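You operate a simulated robot arm through the tools that you are given. There is no shell and no other tool. Be economical: measure what you need, move in short steps, check, and stop when the job is done.

The job below is to be done with a simulated robot arm. You get a single attempt, and the scene is never put back.

Task
Wipe the blue scrawl off the whiteboard and mark the Grease box.
Fine: use the teal rag and the fat blue marker, fill the box in, leave the other boxes blank, put both back. Set down upright: fat blue marker. A coat counts when it lies all over at full strength: go over it till it gets no stronger. What is to be rubbed or washed off counts as gone when no trace of it is left.

The check looks at the end state, three seconds after you hand in, the way a careful person would. Anything else that was tipped, shoved, dropped, spilled or broken makes it a failure.

Robot
A 7-joint arm with a two-finger parallel gripper, fixed in place. Base frame: the origin is at the foot of the arm, x ahead of it, y to its left, z up. Lengths are in m, angles in rad, forces in N, time in s.
With the tool pointing down near the work surface it reaches from about 0.28 to 0.74 m from the base axis. Its first joint turns from -2.007 to 2.007 rad. Payload 3.91 kg.
The TCP is the grasp point between the finger pads, 0.03 m short of the fingertips. In the tool frame z runs along the fingers and y along their closing line. Largest opening 0.11 m; finger width 0.02, thickness 0.01; the body of the gripper, 0.048 by 0.112 m, starts 0.055 m behind the TCP.
Orientation is that of the tool frame in the base frame, as a unit quaternion [w, x, y, z]. With the fingers straight down and closing along the base's y, the tool's x points along the base's -x, its y along +y and its z along -z.

Tools
- The arm moves only by the tool move_arm. Its argument "increments" is a list of rows, each a list of 3 entries, a list of its own where there are three numbers: the gripper command, from -1 (shut) to 1 (fully open), values between in proportion, then the shift along the base's x, y, z in units of 25 mm (1.0 is 25 mm), then the turn, a rotation vector about the base's x, y, z in units of 8 degrees (1.0 is 8 degrees). In form: [[jaw, [dx, dy, dz], [wx, wy, wz]], ...]. A call has 1 to 10 rows; each row shifts and turns the commanded pose from where the row before left it. A call with a number of a shift or a turn outside -1 to 1 is refused whole. Rows are played at 5 a second. More than 0.05 m and 0.15 rad between two rows, or a gripper value outside its range, and nothing of the call is played. A pose out of reach is approached as far as the arm can. The call stops where the force on the tool passes 40 N (or 10 N more than at its start, if that is more) or the arm is blocked; 0.2 s more then pass. The fingers move at their own pace (about 0.108 m/s each) and stop on an object; they squeeze with about 27 N. The grip force told is the motor's: it shows also when the fingers shut on nothing. Time passes only in rows, and 0.2 s behind the last, so rows that do not move let the fingers close. It gives the time, the measured TCP pose, the force on the tool (base axes), the opening and the grip force at its end, in the units of the frame above (readings bear some noise), with the torque about the TCP (base axes, N m) and any sound that the robot's microphone picked up.
- Cameras (640 x 400 px; columns grow to the right, rows downward): "scene" is fixed at [0.4016, 0.499, 1.6847]; the picture's right is [-0.86, -0.51, 0.00], its down [-0.28, 0.48, -0.83] and it looks along [0.43, -0.72, -0.55] (base axes); focal length 304 px, centre (320, 200). "wrist" rides on the gripper at [0.073, 0.017, -0.103] in the tool frame; the picture's right is [-0.23, 0.97, 0.00], its down [-0.76, -0.18, -0.62] and it looks along [-0.61, -0.14, 0.78] (tool axes); focal length 222 px, centre (320, 200). There is no depth. A picture from a camera that has moved, and an enlarged one, comes with that camera's place and axes in the base frame and with its lens.
- grab_frame(camera): a new picture of that camera. No time passes.
- raise_lower(by): slides the trunk up (or, below 0, down) by that many m; the arm rides with it, the base frame stays. It gives what a move gives, with no picture.
- enlarge(camera, box): a new picture of the part [left, top, right, bottom] of that camera's present view, enlarged. No time passes.
- sign_off(): hands the job in; it is judged then, once.

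Work in short steps. Places have to be worked out from the pictures, the camera data and where the tool is seen: move nearer, look again, correct. Check each grasp and each placing, and mend what went wrong. You have 120 turns and 68 pictures in all, those below and enlarged ones among them. Open the gripper and draw the arm clear of the work before you hand the job in, unless the task says otherwise; then end with one line.

The tools are called after "Call:" by a JSON object that holds its "method" and its "body". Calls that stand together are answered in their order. move_arm: Moves the arm, as the interface text tells. Its arguments: {"type":"object","properties":{"increments":{"type":"array"}},"required":["increments"]} The other tools are called the same way: raise_lower (by) slides the trunk up or down; grab_frame (camera) takes a picture; enlarge (camera, box) takes an enlarged picture of a part of a camera's view; sign_off () hands the job in.

At the start:

```text
clock: 0.0
tcp_pos: [0.4539, -0.2295, 1.4672]
orientation: [-0.002, -0.001, 1.0, -0.001]
force: [0.1, -0.3, -0.2]
moment: [-0.01, 0.02, 0.01]
width: 0.1101
grip_force: 0.1
trunk travel left (down, up): [-0.925, 0.065]
```

scene: 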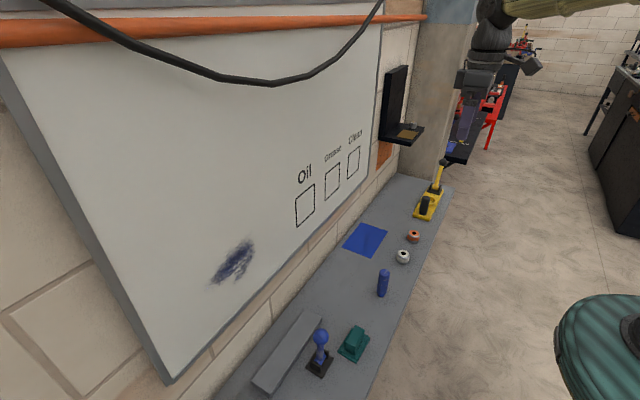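
wrist: 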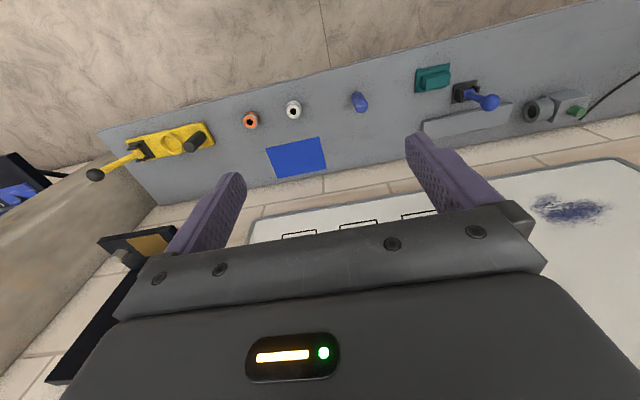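

The board seems to be on a wall ahead (+x), with a ledge below holding the tools. I'll look closer at the items on the ledge and at the board.

Call:
{"method": "enlarge", "body": {"camera": "scene", "box": [200, 220, 460, 400]}}

Call:
{"method": "enlarge", "body": {"camera": "scene", "box": [190, 110, 400, 300]}}

Call:
{"method": "enlarge", "body": {"camera": "wrist", "box": [220, 40, 640, 260]}}

```text
2.22 times, centred on (330, 310) of scene
camera zoom: at [0.4016, 0.499, 1.6847], right [-0.86, -0.51, 0.0], down [-0.28, 0.48, -0.83], along [0.43, -0.72, -0.55], focal length 675 px, centre (298, -44)
```

zoom: 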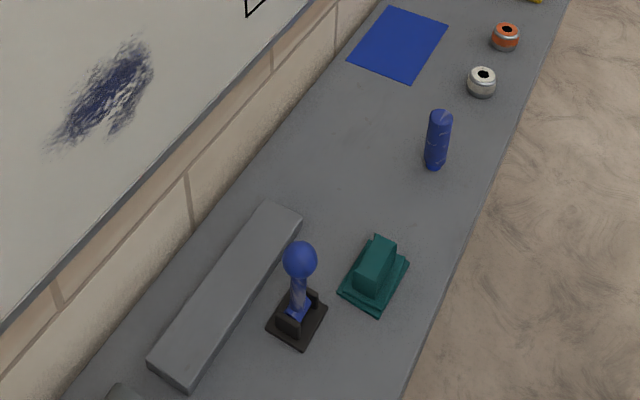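

```text
2.11 times, centred on (295, 205) of scene
camera zoom: at [0.4016, 0.499, 1.6847], right [-0.86, -0.51, 0.0], down [-0.28, 0.48, -0.83], along [0.43, -0.72, -0.55], focal length 640 px, centre (373, 190)
```

zoom: 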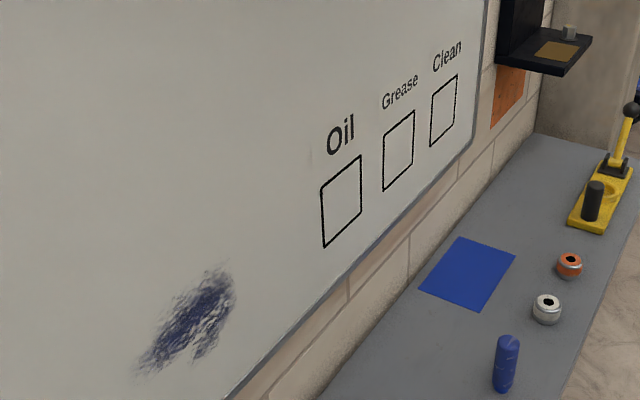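

```text
1.52 times, centred on (430, 150) of wrist
camera zoom: at [0.3802, -0.2135, 1.5704], right [0.23, 0.97, 0.0], down [0.76, -0.18, 0.62], along [0.6, -0.14, -0.78], focal length 338 px, centre (152, 276)
```

zoom: 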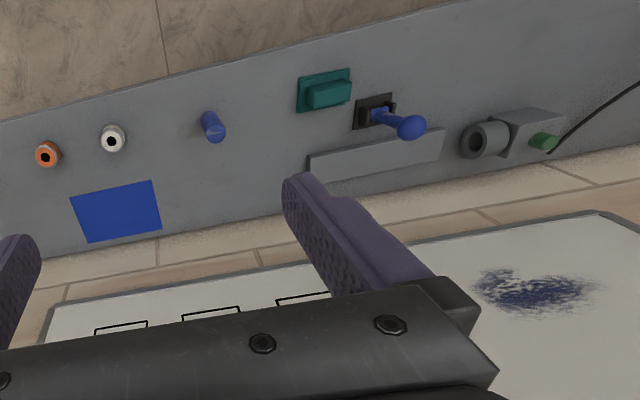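

Triangulated: ledge top z≈0.90 (x 0.48–0.79), wall at x≈0.78. Blue cylinder is at about (0.56,-0.15), teal rag (0.56,0.06), scrawl y≈0.21 z≈1.24, Grease box y -0.24…-0.15 z 1.19…1.275. I'll lower the trunk for a closer look.

Call:
{"method": "raise_lower", "body": {"by": -0.3}}

Call:
{"method": "grab_frame", "body": {"camera": "wrist"}}

Call:
{"method": "grab_frame", "body": {"camera": "scene"}}

```text
clock: 3.0
tcp_pos: [0.4527, -0.2307, 1.1672]
orientation: [-0.002, -0.001, 1.0, 0.0]
force: [-0.4, -0.5, 0.4]
moment: [-0.01, -0.06, 0.0]
width: 0.1102
grip_force: 0.1
trunk travel left (down, up): [-0.625, 0.365]
```

```text
62 pictures are left
camera wrist: at [0.3801, -0.2136, 1.2704], right [0.23, 0.97, 0.0], down [0.76, -0.18, 0.62], along [0.6, -0.14, -0.78], focal length 222 px, centre (320, 200)
```

wrist: 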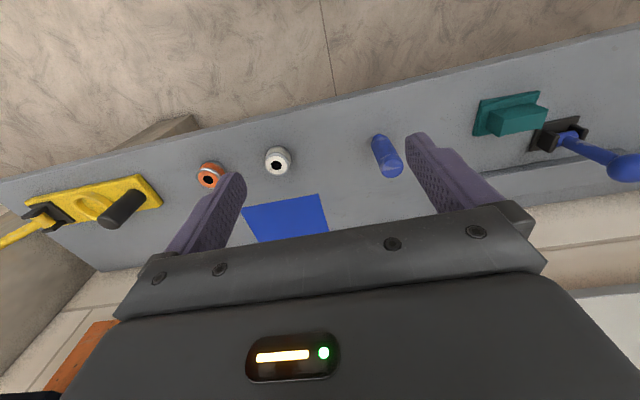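

```text
61 pictures are left
```

scene: 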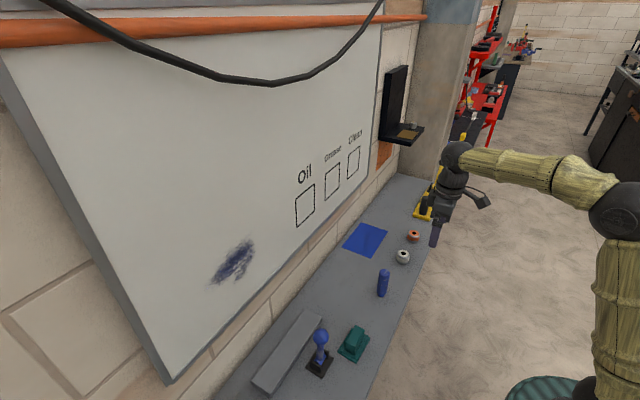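

I'll zoom in on the marker and the rag from here.

Call:
{"method": "enlarge", "body": {"camera": "wrist", "box": [340, 110, 440, 190]}}

Call:
{"method": "enlarge", "body": {"camera": "wrist", "box": [450, 70, 640, 200]}}

```text
5.00 times, centred on (390, 150) of wrist
camera zoom: at [0.3801, -0.2136, 1.2704], right [0.23, 0.97, 0.0], down [0.76, -0.18, 0.62], along [0.6, -0.14, -0.78], focal length 1111 px, centre (-30, 450)
```

zoom: 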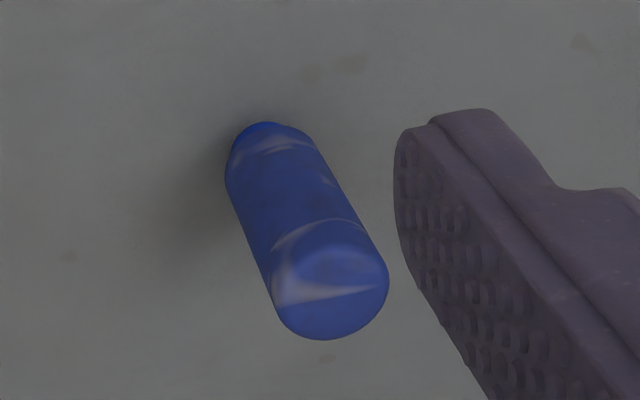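

```text
3.08 times, centred on (545, 135) of wrist
camera zoom: at [0.3801, -0.2136, 1.2704], right [0.23, 0.97, 0.0], down [0.76, -0.18, 0.62], along [0.6, -0.14, -0.78], focal length 684 px, centre (-372, 400)
```

zoom: 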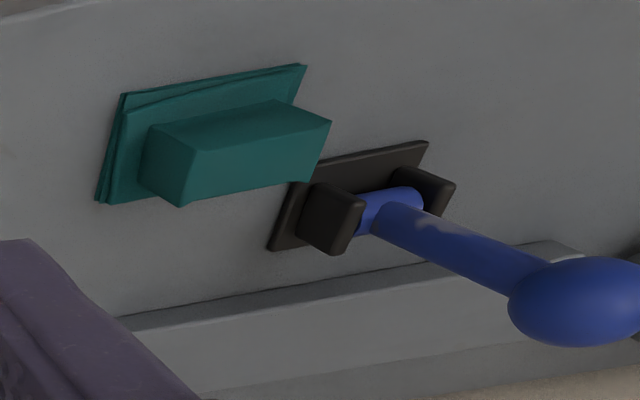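

Zoom hard on the marker from the scene side too, to see which end has the nib.

Call:
{"method": "enlarge", "body": {"camera": "scene", "box": [360, 260, 408, 305]}}

```text
8.89 times, centred on (384, 282) of scene
camera zoom: at [0.4016, 0.499, 1.6847], right [-0.86, -0.51, 0.0], down [-0.28, 0.48, -0.83], along [0.43, -0.72, -0.55], focal length 2700 px, centre (-249, -533)
```

zoom: 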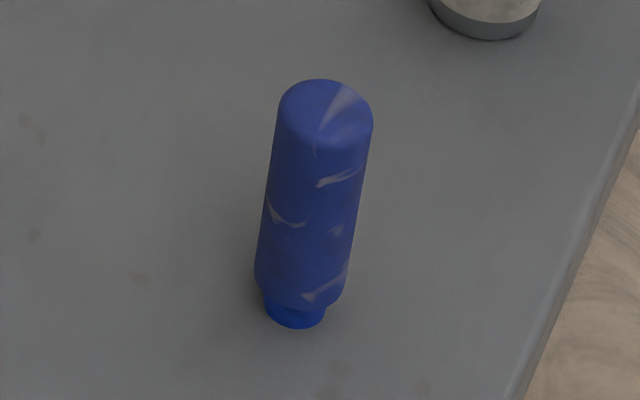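

The marker stands nib down (grip from above works); the rag has a block handle at about (0.557,0.050), 60 mm along y and 30 mm along x. A lever with its ball at (0.61,0.13,1.02) must be avoided. I'll move over the rag at a safe height.

Call:
{"method": "move_arm", "body": {"increments": [[0.55, [0.4, 1, 0], [0, 0, 0]], [0.55, [0.4, 1, 0], [0, 0, 0]], [0.55, [0.4, 1, 0], [0, 0, 0]], [0.55, [0.4, 1, 0], [0, 0, 0]], [0.55, [0.4, 1, 0], [0, 0, 0]], [0.55, [0.4, 1, 0], [0, 0, 0]], [0.55, [0.4, 1, 0], [0, 0, 0]], [0.55, [0.4, 1, -0.5], [0, 0, 0]], [0.55, [0.4, 1, -1], [0, 0, 0]], [0.55, [0.4, 1, -1], [0, 0, 0]]]}}

Call:
{"method": "grab_frame", "body": {"camera": "wrist"}}

Call:
{"method": "grab_frame", "body": {"camera": "scene"}}

```text
clock: 5.2
tcp_pos: [0.5537, 0.018, 1.1029]
orientation: [-0.001, 0.0, 1.0, -0.001]
force: [-0.1, 0.4, 0.3]
moment: [-0.03, 0.02, 0.03]
width: 0.0853
grip_force: 0.0
trunk travel left (down, up): [-0.625, 0.365]
```

```text
57 pictures are left
camera wrist: at [0.4812, 0.0355, 1.2064], right [0.23, 0.97, 0.0], down [0.76, -0.18, 0.62], along [0.6, -0.14, -0.78], focal length 222 px, centre (320, 200)
```

wrist: 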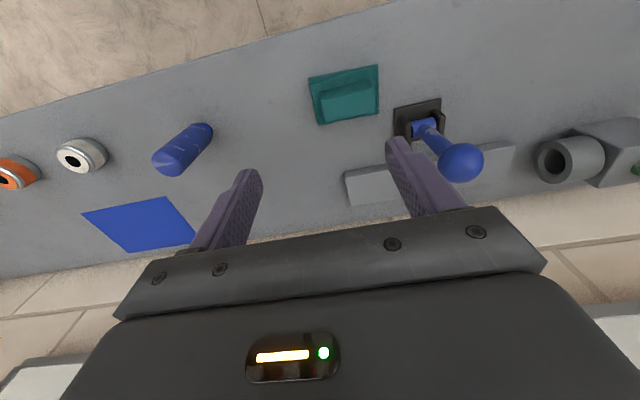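

```text
56 pictures are left
```

scene: 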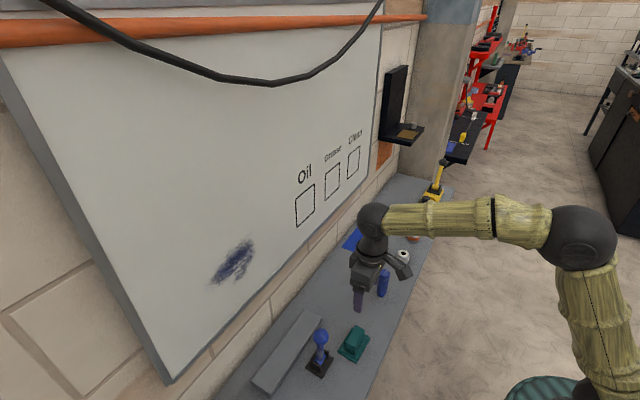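

Zoom in on the rag to refine its pose and height.

Call:
{"method": "enlarge", "body": {"camera": "wrist", "box": [295, 55, 415, 135]}}

Call:
{"method": "enlarge", "body": {"camera": "scene", "box": [300, 310, 390, 380]}}

```text
5.00 times, centred on (355, 95) of wrist
camera zoom: at [0.4812, 0.0355, 1.2064], right [0.23, 0.97, 0.0], down [0.76, -0.18, 0.62], along [0.6, -0.14, -0.78], focal length 1111 px, centre (145, 725)
```

zoom: 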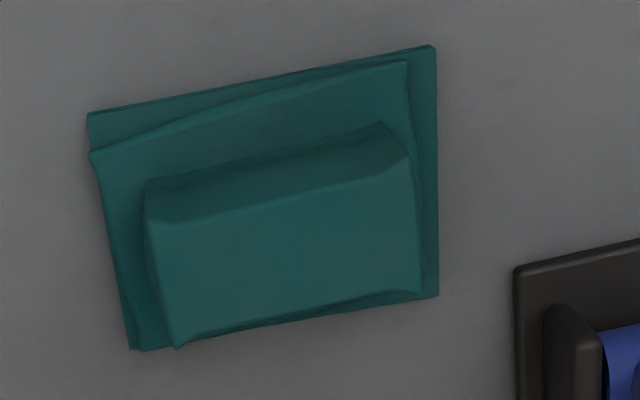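

```text
5.71 times, centred on (345, 345) of scene
camera zoom: at [0.4016, 0.499, 1.6847], right [-0.86, -0.51, 0.0], down [-0.28, 0.48, -0.83], along [0.43, -0.72, -0.55], focal length 1736 px, centre (177, -629)
```

zoom: 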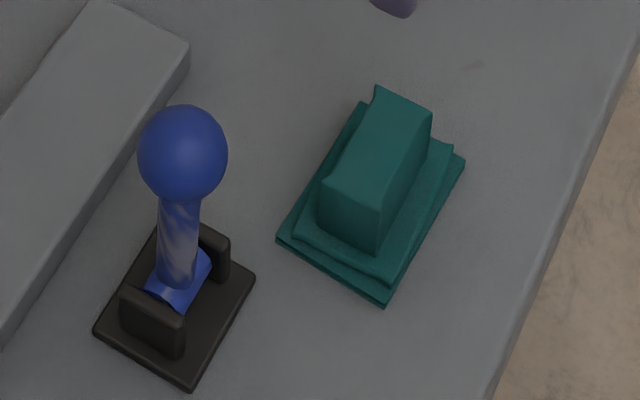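

Rag block centre ≈(0.559,0.051), top z≈0.953. Align and descend to TCP z≈0.985 first.

Call:
{"method": "move_arm", "body": {"increments": [[0.6, [0.2, 0.66, 0], [0, 0, 0]], [0.6, [0, 0.66, -0.7], [0, 0, 0]], [0.6, [0, 0, -1], [0, 0, 0]], [0.6, [0, 0, -1], [0, 0, 0]], [0.6, [0, 0, -1], [0, 0, 0]], [0.6, [0, 0, -1], [0, 0, 0]]]}}

Call:
{"method": "grab_frame", "body": {"camera": "wrist"}}

Call:
{"method": "enlarge", "body": {"camera": "scene", "box": [290, 270, 410, 390]}}

```text
clock: 6.6
tcp_pos: [0.5588, 0.0525, 0.9859]
orientation: [-0.001, -0.001, 1.0, -0.001]
force: [0.3, -1.1, 0.3]
moment: [-0.01, 0.0, 0.01]
width: 0.0878
grip_force: 0.0
trunk travel left (down, up): [-0.625, 0.365]
```

```text
53 pictures are left
camera wrist: at [0.486, 0.0687, 1.0888], right [0.23, 0.97, 0.0], down [0.76, -0.18, 0.62], along [0.61, -0.14, -0.78], focal length 222 px, centre (320, 200)
```

wrist: 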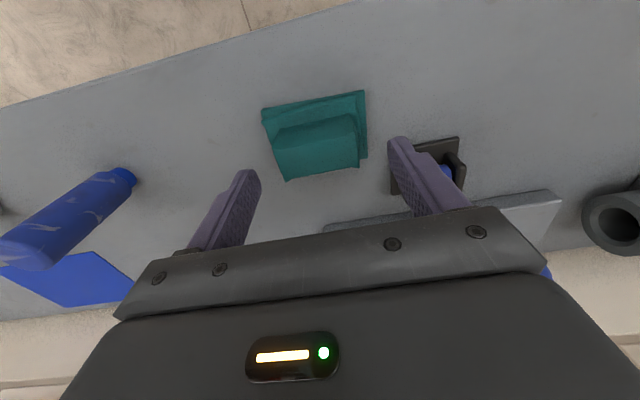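

```text
3.33 times, centred on (350, 330) of scene
camera zoom: at [0.4016, 0.499, 1.6847], right [-0.86, -0.51, 0.0], down [-0.28, 0.48, -0.83], along [0.43, -0.72, -0.55], focal length 1012 px, centre (220, -233)
```

zoom: 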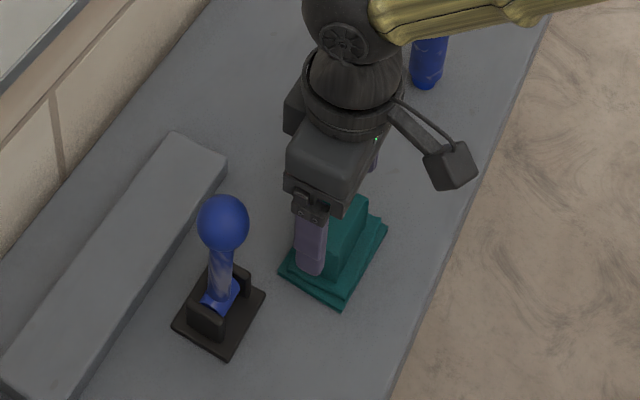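

Aligned over the block and clear of the lever. Descend to z≈0.948 and close.

Call:
{"method": "move_arm", "body": {"increments": [[0.6, [0, 0, -0.75], [0, 0, 0]], [0.6, [0, 0, -0.75], [0, 0, 0]], [-1, [0, 0, 0], [0, 0, 0]], [-1, [0, 0, 0], [0, 0, 0]], [-1, [0, 0, 0], [0, 0, 0]]]}}

```text
clock: 7.8
tcp_pos: [0.5586, 0.0524, 0.9489]
orientation: [-0.001, -0.001, 1.0, -0.001]
force: [0.2, -0.2, -1.0]
moment: [-0.02, 0.0, -0.03]
width: 0.0593
grip_force: 26.8
trunk travel left (down, up): [-0.625, 0.365]
```

Gripped at 59 mm. Lift straight up, then back off in −x, and look.

Call:
{"method": "move_arm", "body": {"increments": [[-1, [0, 0, 1], [0, 0, 0]], [-1, [0, 0, 1], [0, 0, 0]], [-1, [0, 0, 1], [0, 0, 0]], [-1, [0, 0, 1], [0, 0, 0]], [-1, [0, 0, 1], [0, 0, 0]], [-1, [0, 0, 1], [0, 0, 0]], [-1, [-1, 0, 1], [0, 0, 0]], [-1, [-1, 0, 1], [0, 0, 0]], [-1, [-1, 0, 1], [0, 0, 0]], [-1, [-1, 0, 1], [0, 0, 0]]]}}

Call:
{"method": "grab_frame", "body": {"camera": "wrist"}}

```text
clock: 10.0
tcp_pos: [0.4567, 0.0533, 1.2005]
orientation: [0.0, -0.001, 1.0, -0.001]
force: [-1.4, 0.3, -1.0]
moment: [0.0, -0.03, 0.01]
width: 0.0594
grip_force: 27.4
trunk travel left (down, up): [-0.625, 0.365]
```

```text
51 pictures are left
camera wrist: at [0.3831, 0.0689, 1.3047], right [0.23, 0.97, 0.0], down [0.76, -0.18, 0.62], along [0.61, -0.14, -0.78], focal length 222 px, centre (320, 200)
```

wrist: 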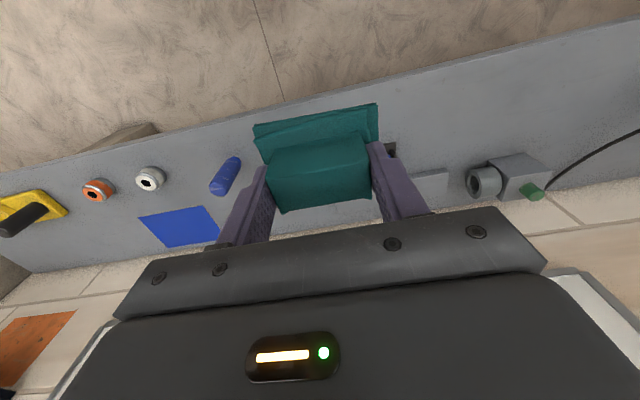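

Rag held well. Now pitch the tool toward the wall (−90° about y), moving toward the scrawl's y at the same time.

Call:
{"method": "move_arm", "body": {"increments": [[-1, [0.4, 0.6, 0], [0, -1, 0]], [-1, [0.4, 0.6, 0], [0, -1, 0]], [-1, [0.4, 0.6, 0], [0, -1, 0]], [-1, [0.4, 0.6, 0], [0, -1, 0]], [-1, [0.4, 0.6, 0], [0, -1, 0]], [-1, [0.4, 0.6, 0], [0, -1, 0]], [-1, [0.4, 0.6, 0], [0, -1, 0]], [-1, [0.4, 0.6, 0], [0, -1, 0]], [-1, [0.4, 0.6, 0], [0, -1, 0]], [-1, [0.4, 0.6, 0], [0, -1, 0]]]}}

Call:
{"method": "grab_frame", "body": {"camera": "scene"}}

```text
clock: 12.2
tcp_pos: [0.5591, 0.2041, 1.1999]
orientation: [0.642, -0.001, 0.767, 0.0]
force: [0.3, -0.6, 0.0]
moment: [-0.04, 0.01, -0.05]
width: 0.059
grip_force: 27.1
trunk travel left (down, up): [-0.625, 0.365]
```

```text
50 pictures are left
```

scene: 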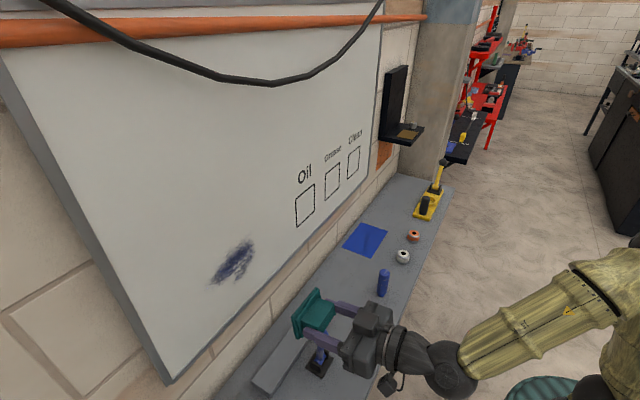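

Works. Finish the rotation (10° more) and approach to x≈0.68, z≈1.245.

Call:
{"method": "move_arm", "body": {"increments": [[-1, [0.5, 0.1, 0.6], [0, -0.6, 0]], [-1, [0.9, 0.1, 0.6], [0, -0.65, 0]], [-1, [0.9, 0.1, 0.6], [0, 0, 0]], [-1, [0.9, 0, 0], [0, 0, 0]], [-1, [0.8, 0, 0], [0, 0, 0]], [-1, [0.8, 0, 0], [0, 0, 0]], [-1, [0, 0, 0], [0, 0, 0]]]}}

Call:
{"method": "grab_frame", "body": {"camera": "scene"}}

Call:
{"method": "grab_frame", "body": {"camera": "wrist"}}

```text
clock: 13.8
tcp_pos: [0.6798, 0.2111, 1.2449]
orientation: [0.706, 0.0, 0.708, -0.001]
force: [0.5, -0.9, -0.5]
moment: [0.0, 0.01, -0.01]
width: 0.0591
grip_force: 27.1
trunk travel left (down, up): [-0.625, 0.365]
```

```text
49 pictures are left
```

scene: 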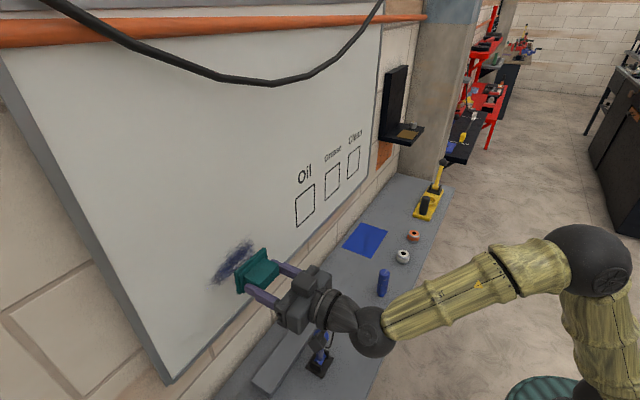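

```text
48 pictures are left
camera wrist: at [0.575, 0.2272, 1.1723], right [0.0, 0.97, 0.23], down [-0.62, -0.18, 0.76], along [0.78, -0.14, 0.6], focal length 222 px, centre (320, 200)
```

wrist: 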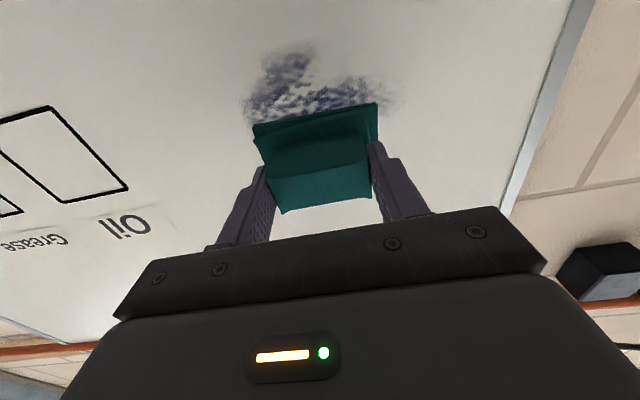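

Scrawl roughly y 0.15–0.285, z 1.175–1.28. Advance slowly to feel the board.

Call:
{"method": "move_arm", "body": {"increments": [[-1, [0.6, 0, 0], [0, 0, 0]], [-1, [0.4, 0, 0], [0, 0, 0]], [-1, [0.2, 0, 0], [0, 0, 0]], [-1, [0.2, 0, 0], [0, 0, 0]], [-1, [0, 0, 0], [0, 0, 0]]]}}

```text
clock: 15.0
tcp_pos: [0.7151, 0.2101, 1.2435]
orientation: [0.706, 0.0, 0.708, -0.001]
force: [-0.1, 0.0, 0.2]
moment: [0.02, 0.01, 0.01]
width: 0.0596
grip_force: 27.0
trunk travel left (down, up): [-0.625, 0.365]
```

No contact yet at x=0.715. Continue with 2.5 mm steps.

Call:
{"method": "move_arm", "body": {"increments": [[-1, [0.1, 0, 0], [0, 0, 0]], [-1, [0.1, 0, 0], [0, 0, 0]], [-1, [0.1, 0, 0], [0, 0, 0]], [-1, [0, 0, 0], [0, 0, 0]]]}}

```text
clock: 16.0
tcp_pos: [0.7211, 0.2094, 1.2454]
orientation: [0.706, 0.0, 0.708, -0.001]
force: [0.4, -0.3, -0.2]
moment: [-0.03, 0.0, -0.03]
width: 0.0592
grip_force: 27.1
trunk travel left (down, up): [-0.625, 0.365]
```

Call:
{"method": "move_arm", "body": {"increments": [[-1, [0.1, 0, 0], [0, 0, 0]], [-1, [0.1, 0, 0], [0, 0, 0]], [-1, [0.1, 0, 0], [0, 0, 0]], [-1, [0, 0, 0], [0, 0, 0]]]}}

```text
clock: 17.0
tcp_pos: [0.7298, 0.2099, 1.245]
orientation: [0.706, 0.0, 0.708, -0.001]
force: [0.2, -0.3, -0.2]
moment: [0.0, 0.03, 0.0]
width: 0.0591
grip_force: 27.0
trunk travel left (down, up): [-0.625, 0.365]
```

Still free at 0.730. Check the gap in an enlarged scene view before continuing.

Call:
{"method": "enlarge", "body": {"camera": "scene", "box": [190, 220, 310, 310]}}

Call:
{"method": "move_arm", "body": {"increments": [[-1, [0.1, 0, 0], [0, 0, 0]], [-1, [0.1, 0, 0], [0, 0, 0]], [-1, [0, 0, 0], [0, 0, 0]]]}}

```text
4.44 times, centred on (250, 265) of scene
camera zoom: at [0.4016, 0.499, 1.6847], right [-0.86, -0.51, 0.0], down [-0.28, 0.48, -0.83], along [0.43, -0.72, -0.55], focal length 1350 px, centre (631, -89)
```

zoom: 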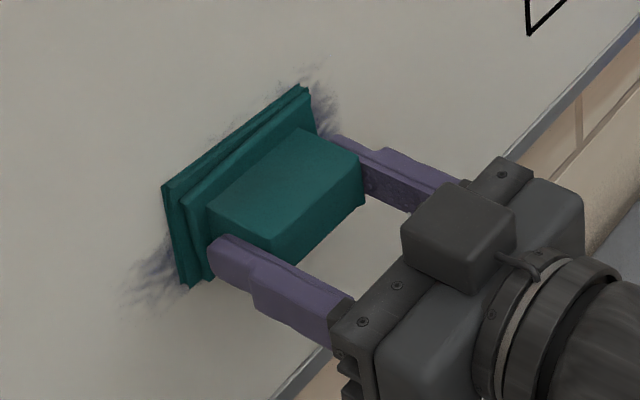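

```text
clock: 17.8
tcp_pos: [0.7303, 0.2108, 1.2455]
orientation: [0.706, 0.001, 0.708, -0.001]
force: [-26.2, -4.8, -10.9]
moment: [-0.04, 0.26, 0.19]
width: 0.0592
grip_force: 27.3
trunk travel left (down, up): [-0.625, 0.365]
```

Contact: board is touched at TCP x≈0.730, 26 N at 4.5 mm of overdrive. Ease off 1.5 mm and sweep in y.

Call:
{"method": "move_arm", "body": {"increments": [[-1, [-0.06, 0, 0], [0, 0, 0]], [-1, [0, 0.6, 0], [0, 0, 0]], [-1, [0, 0.6, 0], [0, 0, 0]], [-1, [0, 0.6, 0], [0, 0, 0]], [-1, [0, 0.6, 0], [0, 0, 0]], [-1, [0, -0.8, 0], [0, 0, 0]], [-1, [0, -0.8, 0], [0, 0, 0]], [-1, [0, -0.8, 0], [0, 0, 0]], [-1, [0, -0.8, 0], [0, 0, 0]], [-1, [0, -0.8, 0], [0, 0, 0]]]}}

Call:
{"method": "grab_frame", "body": {"camera": "scene"}}

```text
clock: 20.0
tcp_pos: [0.7298, 0.1709, 1.2451]
orientation: [0.707, 0.001, 0.707, 0.0]
force: [-12.4, 1.1, -0.7]
moment: [0.01, -0.01, 0.54]
width: 0.0596
grip_force: 27.0
trunk travel left (down, up): [-0.625, 0.365]
```

```text
46 pictures are left
```

scene: 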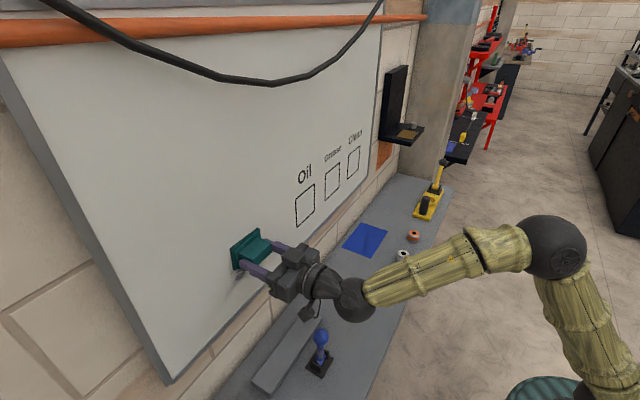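

It wipes cleanly. Next lower bands: z≈1.21, then z≈1.18.

Call:
{"method": "move_arm", "body": {"increments": [[-1, [0, 0, -0.7], [0, 0, 0]], [-1, [0, 0, -0.7], [0, 0, 0]], [-1, [0, 0.8, 0], [0, 0, 0]], [-1, [0, 0.8, 0], [0, 0, 0]], [-1, [0, 0.8, 0], [0, 0, 0]], [-1, [0, 0.8, 0], [0, 0, 0]], [-1, [0, 0.8, 0], [0, 0, 0]], [-1, [0, 0, -0.7], [0, 0, 0]], [-1, [0, 0, -0.5], [0, 0, 0]]]}}

```text
clock: 22.0
tcp_pos: [0.7304, 0.2717, 1.1823]
orientation: [0.708, -0.001, 0.706, 0.0]
force: [-15.0, 1.8, 6.8]
moment: [-0.08, -0.13, -0.16]
width: 0.0592
grip_force: 27.6
trunk travel left (down, up): [-0.625, 0.365]
```

Call:
{"method": "move_arm", "body": {"increments": [[-1, [0, -0.8, 0], [0, 0, 0]], [-1, [0, -0.8, 0], [0, 0, 0]], [-1, [0, -0.8, 0], [0, 0, 0]], [-1, [0, -0.8, 0], [0, 0, 0]], [-1, [0, -0.9, 0], [0, 0, 0]], [-1, [0, 0, 1], [0, 0, 0]], [-1, [0, 0, 1], [0, 0, 0]], [-1, [0, 0, 1], [0, 0, 0]], [-1, [0, 0, 1], [0, 0, 0]]]}}

Call:
{"method": "grab_frame", "body": {"camera": "scene"}}

```text
clock: 24.0
tcp_pos: [0.7302, 0.1658, 1.2831]
orientation: [0.708, 0.001, 0.706, -0.002]
force: [-9.4, 0.4, -0.2]
moment: [-0.06, 0.19, 0.25]
width: 0.0592
grip_force: 26.9
trunk travel left (down, up): [-0.625, 0.365]
```

```text
45 pictures are left
```

scene: 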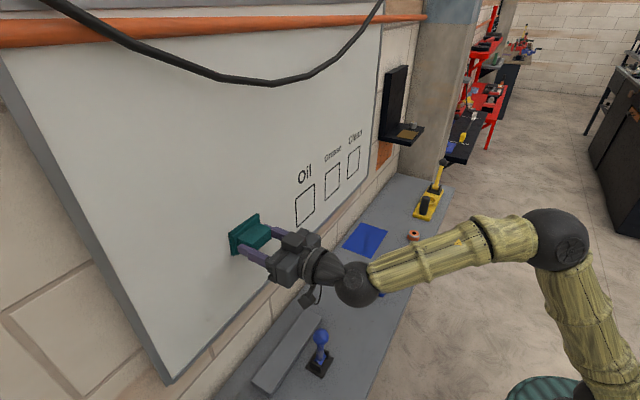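

Now sweep the upper band and once more across the middle.

Call:
{"method": "move_arm", "body": {"increments": [[-1, [0, 0.8, 0], [0, 0, 0]], [-1, [0, 0.8, 0], [0, 0, 0]], [-1, [0, 0.8, 0], [0, 0, 0]], [-1, [0, 0.8, 0], [0, 0, 0]], [-1, [0, 0.8, -0.3], [0, 0, 0]], [-1, [0, 0.2, -1], [0, 0, 0]], [-1, [0, -1, 0], [0, 0, 0]], [-1, [0, -1, 0], [0, 0, 0]], [-1, [0, -1, 0], [0, 0, 0]], [-1, [0, -1, 0], [0, 0, 0]]]}}

Call:
{"method": "move_arm", "body": {"increments": [[-1, [0, 0, -1], [0, 0, 0]], [-1, [0, 0.9, -0.5], [0, 0, 0]], [-1, [0, 1, 0], [0, 0, 0]], [-1, [0, 1, 0], [0, 0, 0]], [-1, [0, 1, 0], [0, 0, 0]], [-1, [-1, 0, 0], [0, 0, 0]], [-1, [-1, 0, 0], [0, 0, 0]], [-1, [-1, 0, 0], [0, 0, 0]], [-1, [-1, 0, 0], [0, 0, 0]]]}}

Call:
{"method": "enlarge", "body": {"camera": "scene", "box": [170, 180, 320, 340]}}

Call:
{"method": "grab_frame", "body": {"camera": "wrist"}}

```text
clock: 26.2
tcp_pos: [0.7304, 0.173, 1.2469]
orientation: [0.707, 0.0, 0.707, -0.001]
force: [-13.7, 0.3, -0.4]
moment: [-0.01, -0.03, -0.01]
width: 0.0593
grip_force: 26.9
trunk travel left (down, up): [-0.625, 0.365]
```

```text
clock: 28.2
tcp_pos: [0.6296, 0.27, 1.2085]
orientation: [0.706, 0.0, 0.708, -0.001]
force: [0.3, -0.2, -0.8]
moment: [0.02, 0.02, -0.04]
width: 0.0595
grip_force: 27.3
trunk travel left (down, up): [-0.625, 0.365]
```

```text
2.50 times, centred on (245, 260) of scene
camera zoom: at [0.4016, 0.499, 1.6847], right [-0.86, -0.51, 0.0], down [-0.28, 0.48, -0.83], along [0.43, -0.72, -0.55], focal length 759 px, centre (508, 50)
```

zoom: 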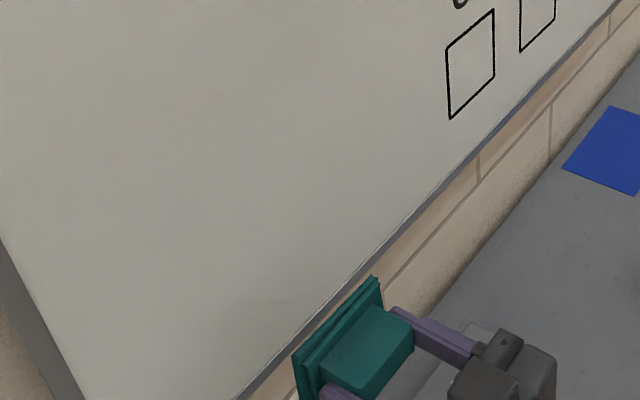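

```text
43 pictures are left
camera wrist: at [0.5266, 0.2863, 1.1357], right [0.0, 0.97, 0.23], down [-0.62, -0.17, 0.76], along [0.78, -0.14, 0.61], focal length 222 px, centre (320, 200)
```

wrist: 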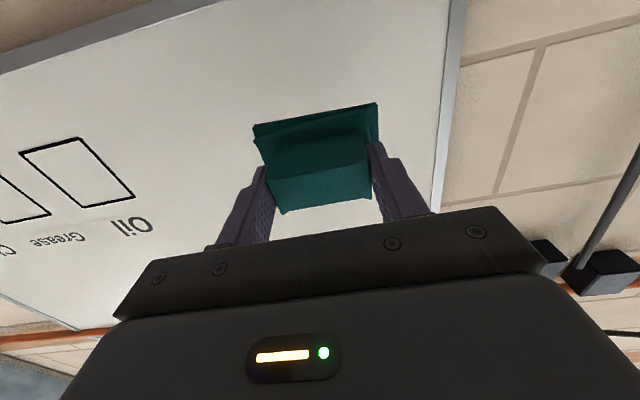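

Looks clean; zoom tighter to look for faint traces.

Call:
{"method": "enlarge", "body": {"camera": "scene", "box": [195, 225, 275, 300]}}

Call:
{"method": "enlarge", "body": {"camera": "wrist", "box": [130, 10, 450, 200]}}

```text
5.33 times, centred on (235, 262) of scene
camera zoom: at [0.4016, 0.499, 1.6847], right [-0.86, -0.51, 0.0], down [-0.28, 0.48, -0.83], along [0.43, -0.72, -0.55], focal length 1620 px, centre (773, -133)
```

zoom: 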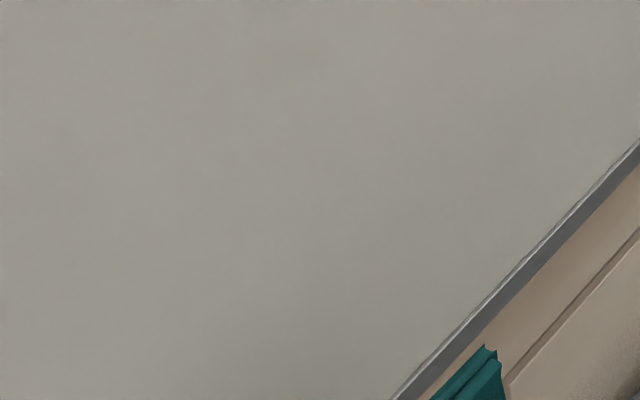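

```text
2.00 times, centred on (290, 105) of wrist
camera zoom: at [0.5266, 0.2863, 1.1357], right [0.0, 0.97, 0.23], down [-0.62, -0.17, 0.76], along [0.78, -0.14, 0.61], focal length 444 px, centre (380, 390)
```

zoom: 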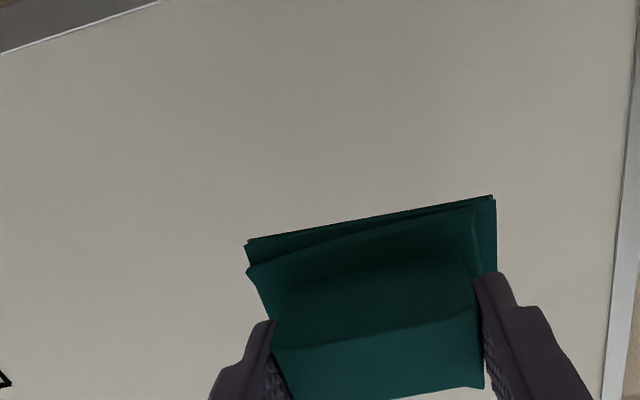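

Scrawl is fully gone. Return with the rag: rotate back down while moving to above its original place.

Call:
{"method": "move_arm", "body": {"increments": [[-1, [-0.69, -0.87, 0], [0, 1, 0]], [-1, [-0.69, -0.87, 0], [0, 1, 0]], [-1, [-0.69, -0.87, 0], [0, 1, 0]], [-1, [-0.69, -0.87, 0], [0, 1, 0]], [-1, [-0.69, -0.87, 0], [0, 1, 0]], [-1, [-0.69, -0.87, 0], [0, 1, 0]], [-1, [-0.69, -0.87, 0], [0, 1, 0]], [-1, [-0.69, -0.87, 0], [0, 1, 0]], [-1, [-0.69, -0.87, 0], [0, 1, 0]], [-1, [-0.69, -0.87, 0], [0, 1, 0]]]}}

Call:
{"method": "move_arm", "body": {"increments": [[-1, [0, 0, 0], [0, 0.65, 0]], [-1, [0, 0, 0], [0, 0.6, 0]], [-1, [0, 0, 0], [0, 0, 0]]]}}

```text
clock: 30.4
tcp_pos: [0.4588, 0.0536, 1.2082]
orientation: [0.084, -0.001, 0.996, -0.001]
force: [-0.2, -0.4, -1.9]
moment: [-0.01, 0.01, -0.02]
width: 0.0593
grip_force: 27.4
trunk travel left (down, up): [-0.625, 0.365]
```

```text
clock: 31.2
tcp_pos: [0.4597, 0.0522, 1.2104]
orientation: [-0.002, -0.001, 1.0, -0.001]
force: [0.6, 0.1, -0.4]
moment: [-0.01, -0.01, 0.02]
width: 0.0591
grip_force: 26.5
trunk travel left (down, up): [-0.625, 0.365]
```

Move over the old spot and descend most of the way.

Call:
{"method": "move_arm", "body": {"increments": [[-1, [1, 0, 0], [0, 0, 0]], [-1, [1, 0, 0], [0, 0, 0]], [-1, [1, 0, -1], [0, 0, 0]], [-1, [1, 0, -1], [0, 0, 0]], [-1, [0, 0, -1], [0, 0, 0]], [-1, [0, 0, -1], [0, 0, 0]], [-1, [0, 0, -1], [0, 0, 0]], [-1, [0, 0, -1], [0, 0, 0]], [-1, [0, 0, -1], [0, 0, 0]], [-1, [0, 0, -1], [0, 0, 0]]]}}

Call:
{"method": "grab_frame", "body": {"camera": "wrist"}}

```text
clock: 33.4
tcp_pos: [0.5598, 0.0549, 1.0077]
orientation: [-0.001, 0.0, 1.0, -0.001]
force: [-0.2, -0.6, -0.2]
moment: [0.0, -0.02, 0.02]
width: 0.0592
grip_force: 27.2
trunk travel left (down, up): [-0.625, 0.365]
```

```text
40 pictures are left
camera wrist: at [0.4864, 0.071, 1.112], right [0.23, 0.97, 0.0], down [0.76, -0.18, 0.62], along [0.6, -0.14, -0.78], focal length 222 px, centre (320, 200)
```

wrist: 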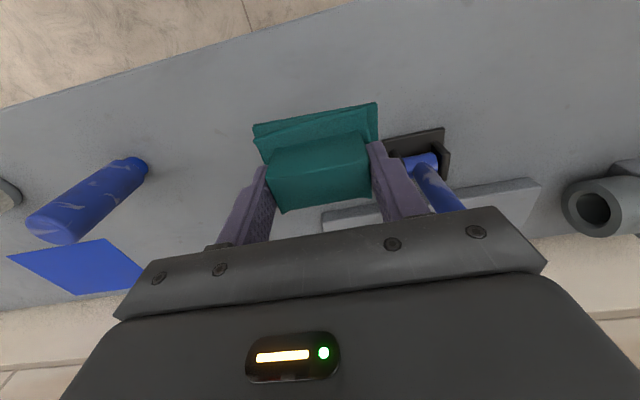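

Descend the last ~58 mm to the original grasp height, shifting y −2 mm.

Call:
{"method": "move_arm", "body": {"increments": [[-1, [0, -0.08, -0.9], [0, 0, 0]], [-1, [0, 0, -0.8], [0, 0, 0]], [-1, [0, 0, -0.4], [0, 0, 0]], [-1, [0, 0, -0.2], [0, 0, 0]], [-1, [0, 0, 0], [0, 0, 0]]]}}

```text
clock: 34.6
tcp_pos: [0.5597, 0.0513, 0.9517]
orientation: [-0.001, -0.002, 1.0, -0.001]
force: [0.6, -0.1, -0.9]
moment: [-0.01, -0.01, 0.03]
width: 0.0594
grip_force: 27.1
trunk travel left (down, up): [-0.625, 0.365]
```

Call:
{"method": "move_arm", "body": {"increments": [[-1, [0, 0, -0.08], [0, 0, 0]], [-1, [0, 0, -0.06], [0, 0, 0]], [-1, [0, 0, 0], [0, 0, 0]]]}}

```text
clock: 35.4
tcp_pos: [0.5596, 0.0513, 0.9481]
orientation: [-0.001, -0.001, 1.0, -0.001]
force: [0.9, -0.1, 2.4]
moment: [0.11, -0.11, -0.03]
width: 0.0593
grip_force: 27.2
trunk travel left (down, up): [-0.625, 0.365]
```

Contact felt. Open to 0.088 and rise straight up.

Call:
{"method": "move_arm", "body": {"increments": [[0.6, [0, 0, 0], [0, 0, 0]], [0.6, [0, 0, 0], [0, 0, 0]], [0.6, [0, 0, 0.5], [0, 0, 0]], [0.6, [0, 0, 1], [0, 0, 0]], [0.6, [0, 0, 1], [0, 0, 0]], [0.6, [0, 0, 1], [0, 0, 0]], [0.6, [0, 0, 1], [0, 0, 0]], [0.6, [0, 0, 1], [0, 0, 0]], [0.6, [0, 0, 1], [0, 0, 0]]]}}

Call:
{"method": "grab_frame", "body": {"camera": "wrist"}}

```text
clock: 37.4
tcp_pos: [0.5579, 0.0506, 1.1141]
orientation: [-0.001, 0.0, 1.0, -0.001]
force: [0.6, 0.5, 0.6]
moment: [0.0, -0.02, 0.02]
width: 0.088
grip_force: 0.0
trunk travel left (down, up): [-0.625, 0.365]
```

```text
39 pictures are left
camera wrist: at [0.4859, 0.0672, 1.2162], right [0.23, 0.97, 0.0], down [0.76, -0.18, 0.62], along [0.6, -0.14, -0.78], focal length 222 px, centre (320, 200)
```

wrist: 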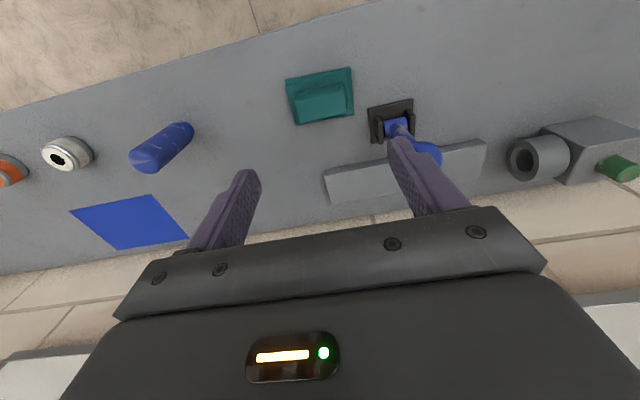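

Rag is back in place. Move over the marker at (0.565,-0.153).

Call:
{"method": "move_arm", "body": {"increments": [[0.4, [0, -1, 0.2], [0, 0, 0]], [0.4, [0, -1, 0.2], [0, 0, 0]], [0.4, [0, -1, 0], [0, 0, 0]], [0.4, [0, -1, 0], [0, 0, 0]], [0.4, [0, -1, 0], [0, 0, 0]], [0.4, [0, -1, 0], [0, 0, 0]], [0.4, [0.2, -1, 0], [0, 0, 0]], [0.4, [0.1, -1, 0], [0, 0, 0]], [0.4, [0, -0.1, 0], [0, 0, 0]]]}}

Call:
{"method": "grab_frame", "body": {"camera": "wrist"}}

Call:
{"method": "enlarge", "body": {"camera": "scene", "box": [330, 220, 430, 310]}}

```text
clock: 39.4
tcp_pos: [0.5656, -0.1526, 1.1204]
orientation: [-0.002, -0.001, 1.0, -0.001]
force: [0.2, 0.2, 0.5]
moment: [0.01, -0.01, 0.04]
width: 0.0768
grip_force: 0.0
trunk travel left (down, up): [-0.625, 0.365]
```

```text
38 pictures are left
camera wrist: at [0.4931, -0.1363, 1.224], right [0.23, 0.97, 0.0], down [0.76, -0.18, 0.62], along [0.6, -0.14, -0.78], focal length 222 px, centre (320, 200)
```

wrist: 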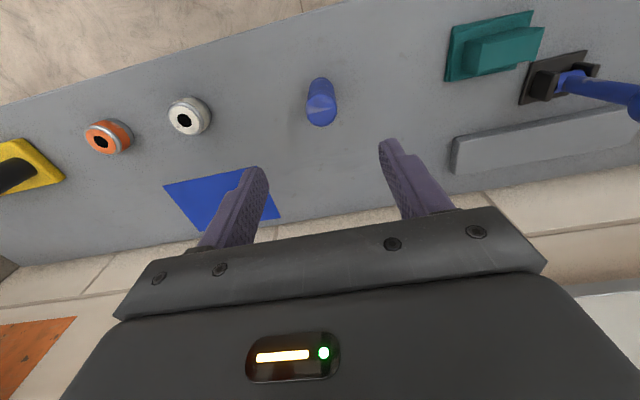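

```text
4.44 times, centred on (380, 265) of scene
camera zoom: at [0.4016, 0.499, 1.6847], right [-0.86, -0.51, 0.0], down [-0.28, 0.48, -0.83], along [0.43, -0.72, -0.55], focal length 1350 px, centre (53, -89)
```

zoom: 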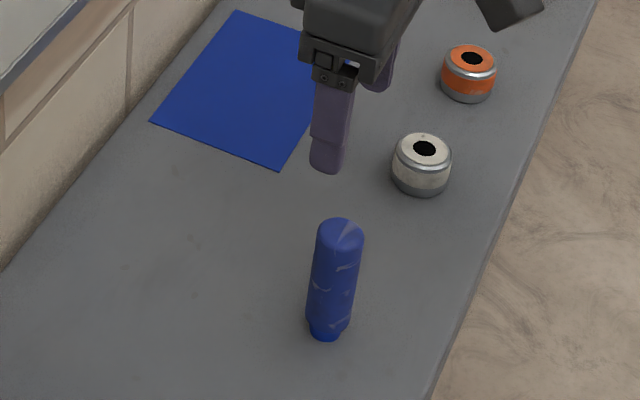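

Zoom on the marker top to refine x.

Call:
{"method": "enlarge", "body": {"camera": "wrist", "box": [280, 65, 360, 135]}}

```text
5.71 times, centred on (320, 100) of wrist
camera zoom: at [0.4931, -0.1363, 1.224], right [0.23, 0.97, 0.0], down [0.76, -0.18, 0.62], along [0.6, -0.14, -0.78], focal length 1269 px, centre (320, 771)
```

zoom: 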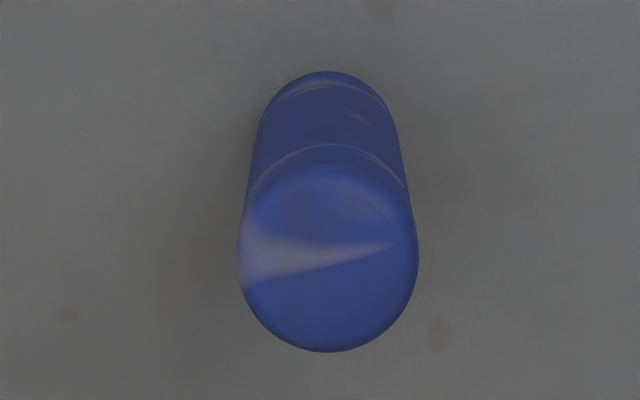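

Marker ≈(0.559,-0.152), diameter ≈31 mm. Descend to TCP z≈0.968 and grip.

Call:
{"method": "move_arm", "body": {"increments": [[0.4, [-0.2, 0, -0.5], [0, 0, 0]], [0.4, [0, 0, -1], [0, 0, 0]], [0.4, [0, 0, -1], [0, 0, 0]], [0.4, [0, 0, -1], [0, 0, 0]], [0.4, [0, 0, -1], [0, 0, 0]], [0.4, [0, 0, -1], [0, 0, 0]], [0.4, [0, 0, -0.6], [0, 0, 0]]]}}

Call:
{"method": "grab_frame", "body": {"camera": "wrist"}}

Call:
{"method": "enlarge", "body": {"camera": "scene", "box": [330, 220, 430, 310]}}

```text
clock: 41.0
tcp_pos: [0.5627, -0.1515, 0.9681]
orientation: [0.0, -0.001, 1.0, -0.001]
force: [-0.4, 0.9, 0.4]
moment: [0.0, -0.02, -0.03]
width: 0.0769
grip_force: 0.0
trunk travel left (down, up): [-0.625, 0.365]
```

```text
35 pictures are left
camera wrist: at [0.4891, -0.1361, 1.0717], right [0.23, 0.97, 0.0], down [0.76, -0.18, 0.62], along [0.61, -0.14, -0.78], focal length 222 px, centre (320, 200)
```

wrist: 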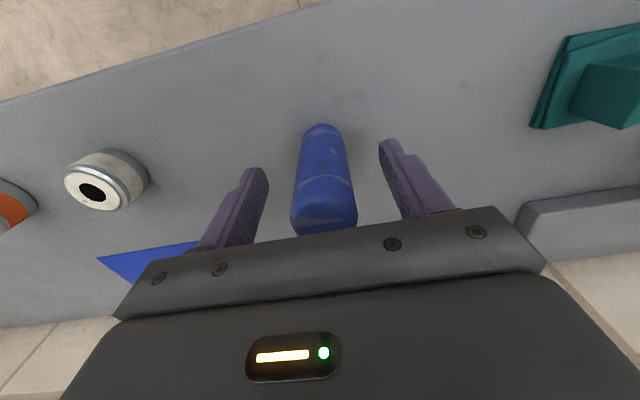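

```text
4.44 times, centred on (380, 265) of scene
camera zoom: at [0.4016, 0.499, 1.6847], right [-0.86, -0.51, 0.0], down [-0.28, 0.48, -0.83], along [0.43, -0.72, -0.55], focal length 1350 px, centre (53, -89)
```

zoom: 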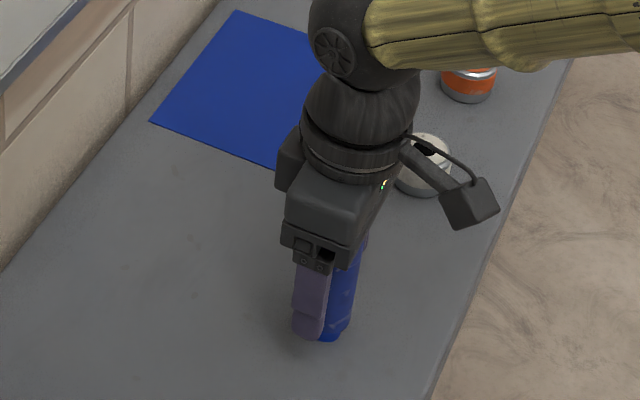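

The wrist view (more precise than the scene one) puts the marker axis at x≈0.557–0.559, so I shift −4 mm in x and close.

Call:
{"method": "move_arm", "body": {"increments": [[0.4, [-0.16, 0, 0], [0, 0, 0]], [-0.2, [0, 0, 0], [0, 0, 0]], [-1, [0, 0, 0], [0, 0, 0]], [-1, [0, 0, 0], [0, 0, 0]], [-1, [0, 0, 0], [0, 0, 0]]]}}

Call:
{"method": "grab_frame", "body": {"camera": "wrist"}}

```text
clock: 42.2
tcp_pos: [0.5582, -0.1521, 0.9684]
orientation: [-0.002, -0.002, 1.0, 0.0]
force: [0.0, -0.6, -0.8]
moment: [0.05, -0.03, 0.02]
width: 0.0308
grip_force: 27.3
trunk travel left (down, up): [-0.625, 0.365]
```

```text
33 pictures are left
camera wrist: at [0.485, -0.1356, 1.0715], right [0.23, 0.97, 0.0], down [0.76, -0.18, 0.62], along [0.6, -0.14, -0.78], focal length 222 px, centre (320, 200)
```

wrist: 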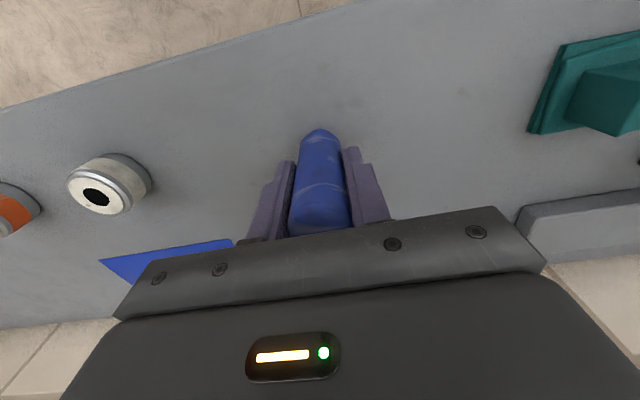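

Gripped at 31 mm. Lift and back off.

Call:
{"method": "move_arm", "body": {"increments": [[-1, [0, 0, 1], [0, 0, 0]], [-1, [0, 0, 1], [0, 0, 0]], [-1, [0, 0, 1], [0, 0, 0]], [-1, [0, 0, 1], [0, 0, 0]], [-1, [0, 0, 1], [0, 0, 0]], [-1, [-1, 0, 1], [0, 0, 0]], [-1, [-1, 0, 1], [0, 0, 0]], [-1, [-1, 0, 1], [0, 0, 0]], [-1, [-1, 0, 1], [0, 0, 0]], [-1, [0, 0, 0.4], [0, 0, 0]]]}}

Call:
{"method": "move_arm", "body": {"increments": [[-1, [0.4, -0.15, 0], [0, -1, 0]], [-1, [0.4, -0.15, 0], [0, -1, 0]], [-1, [0.4, -0.15, 0], [0, -1, 0]], [-1, [0.4, -0.15, 0], [0, -1, 0]], [-1, [0.4, -0.15, 0], [0, -1, 0]], [-1, [0.4, -0.15, 0], [0, -1, 0]], [-1, [0.4, -0.15, 0], [0, -1, 0]], [-1, [0.4, -0.15, 0], [0, -1, 0]], [-1, [0.4, -0.15, 0], [0, -1, 0]], [-1, [0.4, -0.15, 0], [0, -1, 0]]]}}

Call:
{"method": "move_arm", "body": {"increments": [[-1, [0.5, 0, 0.2], [0, -0.65, 0]], [-1, [0.8, 0, 0.2], [0, -0.6, 0]], [-1, [0.8, 0, 0.2], [0, 0, 0]], [-1, [0.8, 0, 0], [0, 0, 0]], [-1, [0, 0, 0], [0, 0, 0]]]}}

Call:
{"method": "grab_frame", "body": {"camera": "wrist"}}

Call:
{"method": "enlarge", "body": {"camera": "scene", "box": [250, 130, 410, 240]}}

```text
clock: 44.4
tcp_pos: [0.4594, -0.1523, 1.204]
orientation: [-0.002, -0.001, 1.0, -0.001]
force: [-0.4, 0.5, -0.6]
moment: [0.02, -0.03, 0.01]
width: 0.031
grip_force: 27.0
trunk travel left (down, up): [-0.625, 0.365]
```

```text
clock: 46.6
tcp_pos: [0.5574, -0.1897, 1.2038]
orientation: [0.641, 0.0, 0.767, -0.001]
force: [0.9, -0.6, -0.5]
moment: [-0.02, 0.05, 0.0]
width: 0.0311
grip_force: 27.2
trunk travel left (down, up): [-0.625, 0.365]
```

```text
clock: 47.8
tcp_pos: [0.6295, -0.1907, 1.2179]
orientation: [0.706, 0.0, 0.708, -0.001]
force: [-0.7, -0.7, -1.2]
moment: [-0.02, -0.01, 0.02]
width: 0.0312
grip_force: 27.1
trunk travel left (down, up): [-0.625, 0.365]
```

```text
32 pictures are left
camera wrist: at [0.5245, -0.1742, 1.1464], right [0.0, 0.97, 0.23], down [-0.62, -0.18, 0.76], along [0.78, -0.14, 0.61], focal length 222 px, centre (320, 200)
```

wrist: 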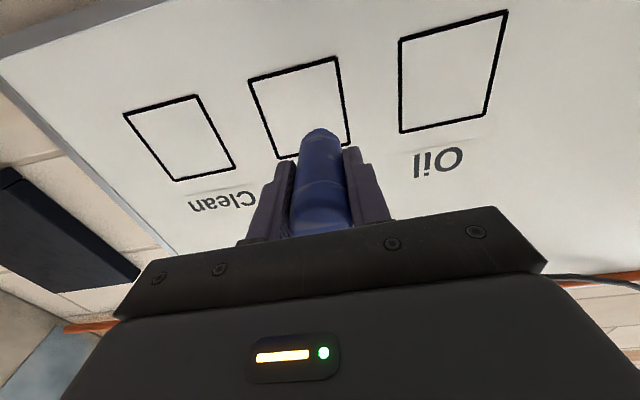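

```text
3.64 times, centred on (330, 185) of scene
camera zoom: at [0.4016, 0.499, 1.6847], right [-0.86, -0.51, 0.0], down [-0.28, 0.48, -0.83], along [0.43, -0.72, -0.55], focal length 1105 px, centre (284, 254)
```

zoom: 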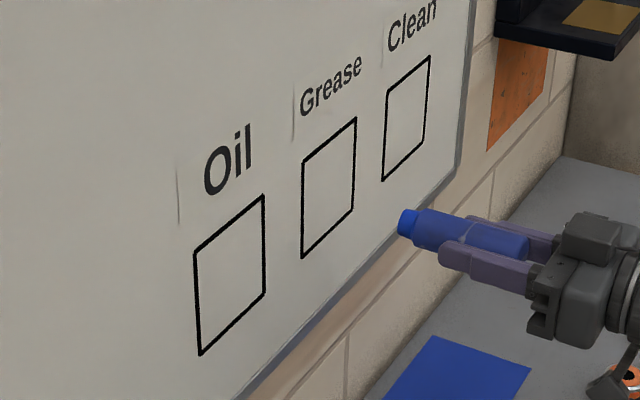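

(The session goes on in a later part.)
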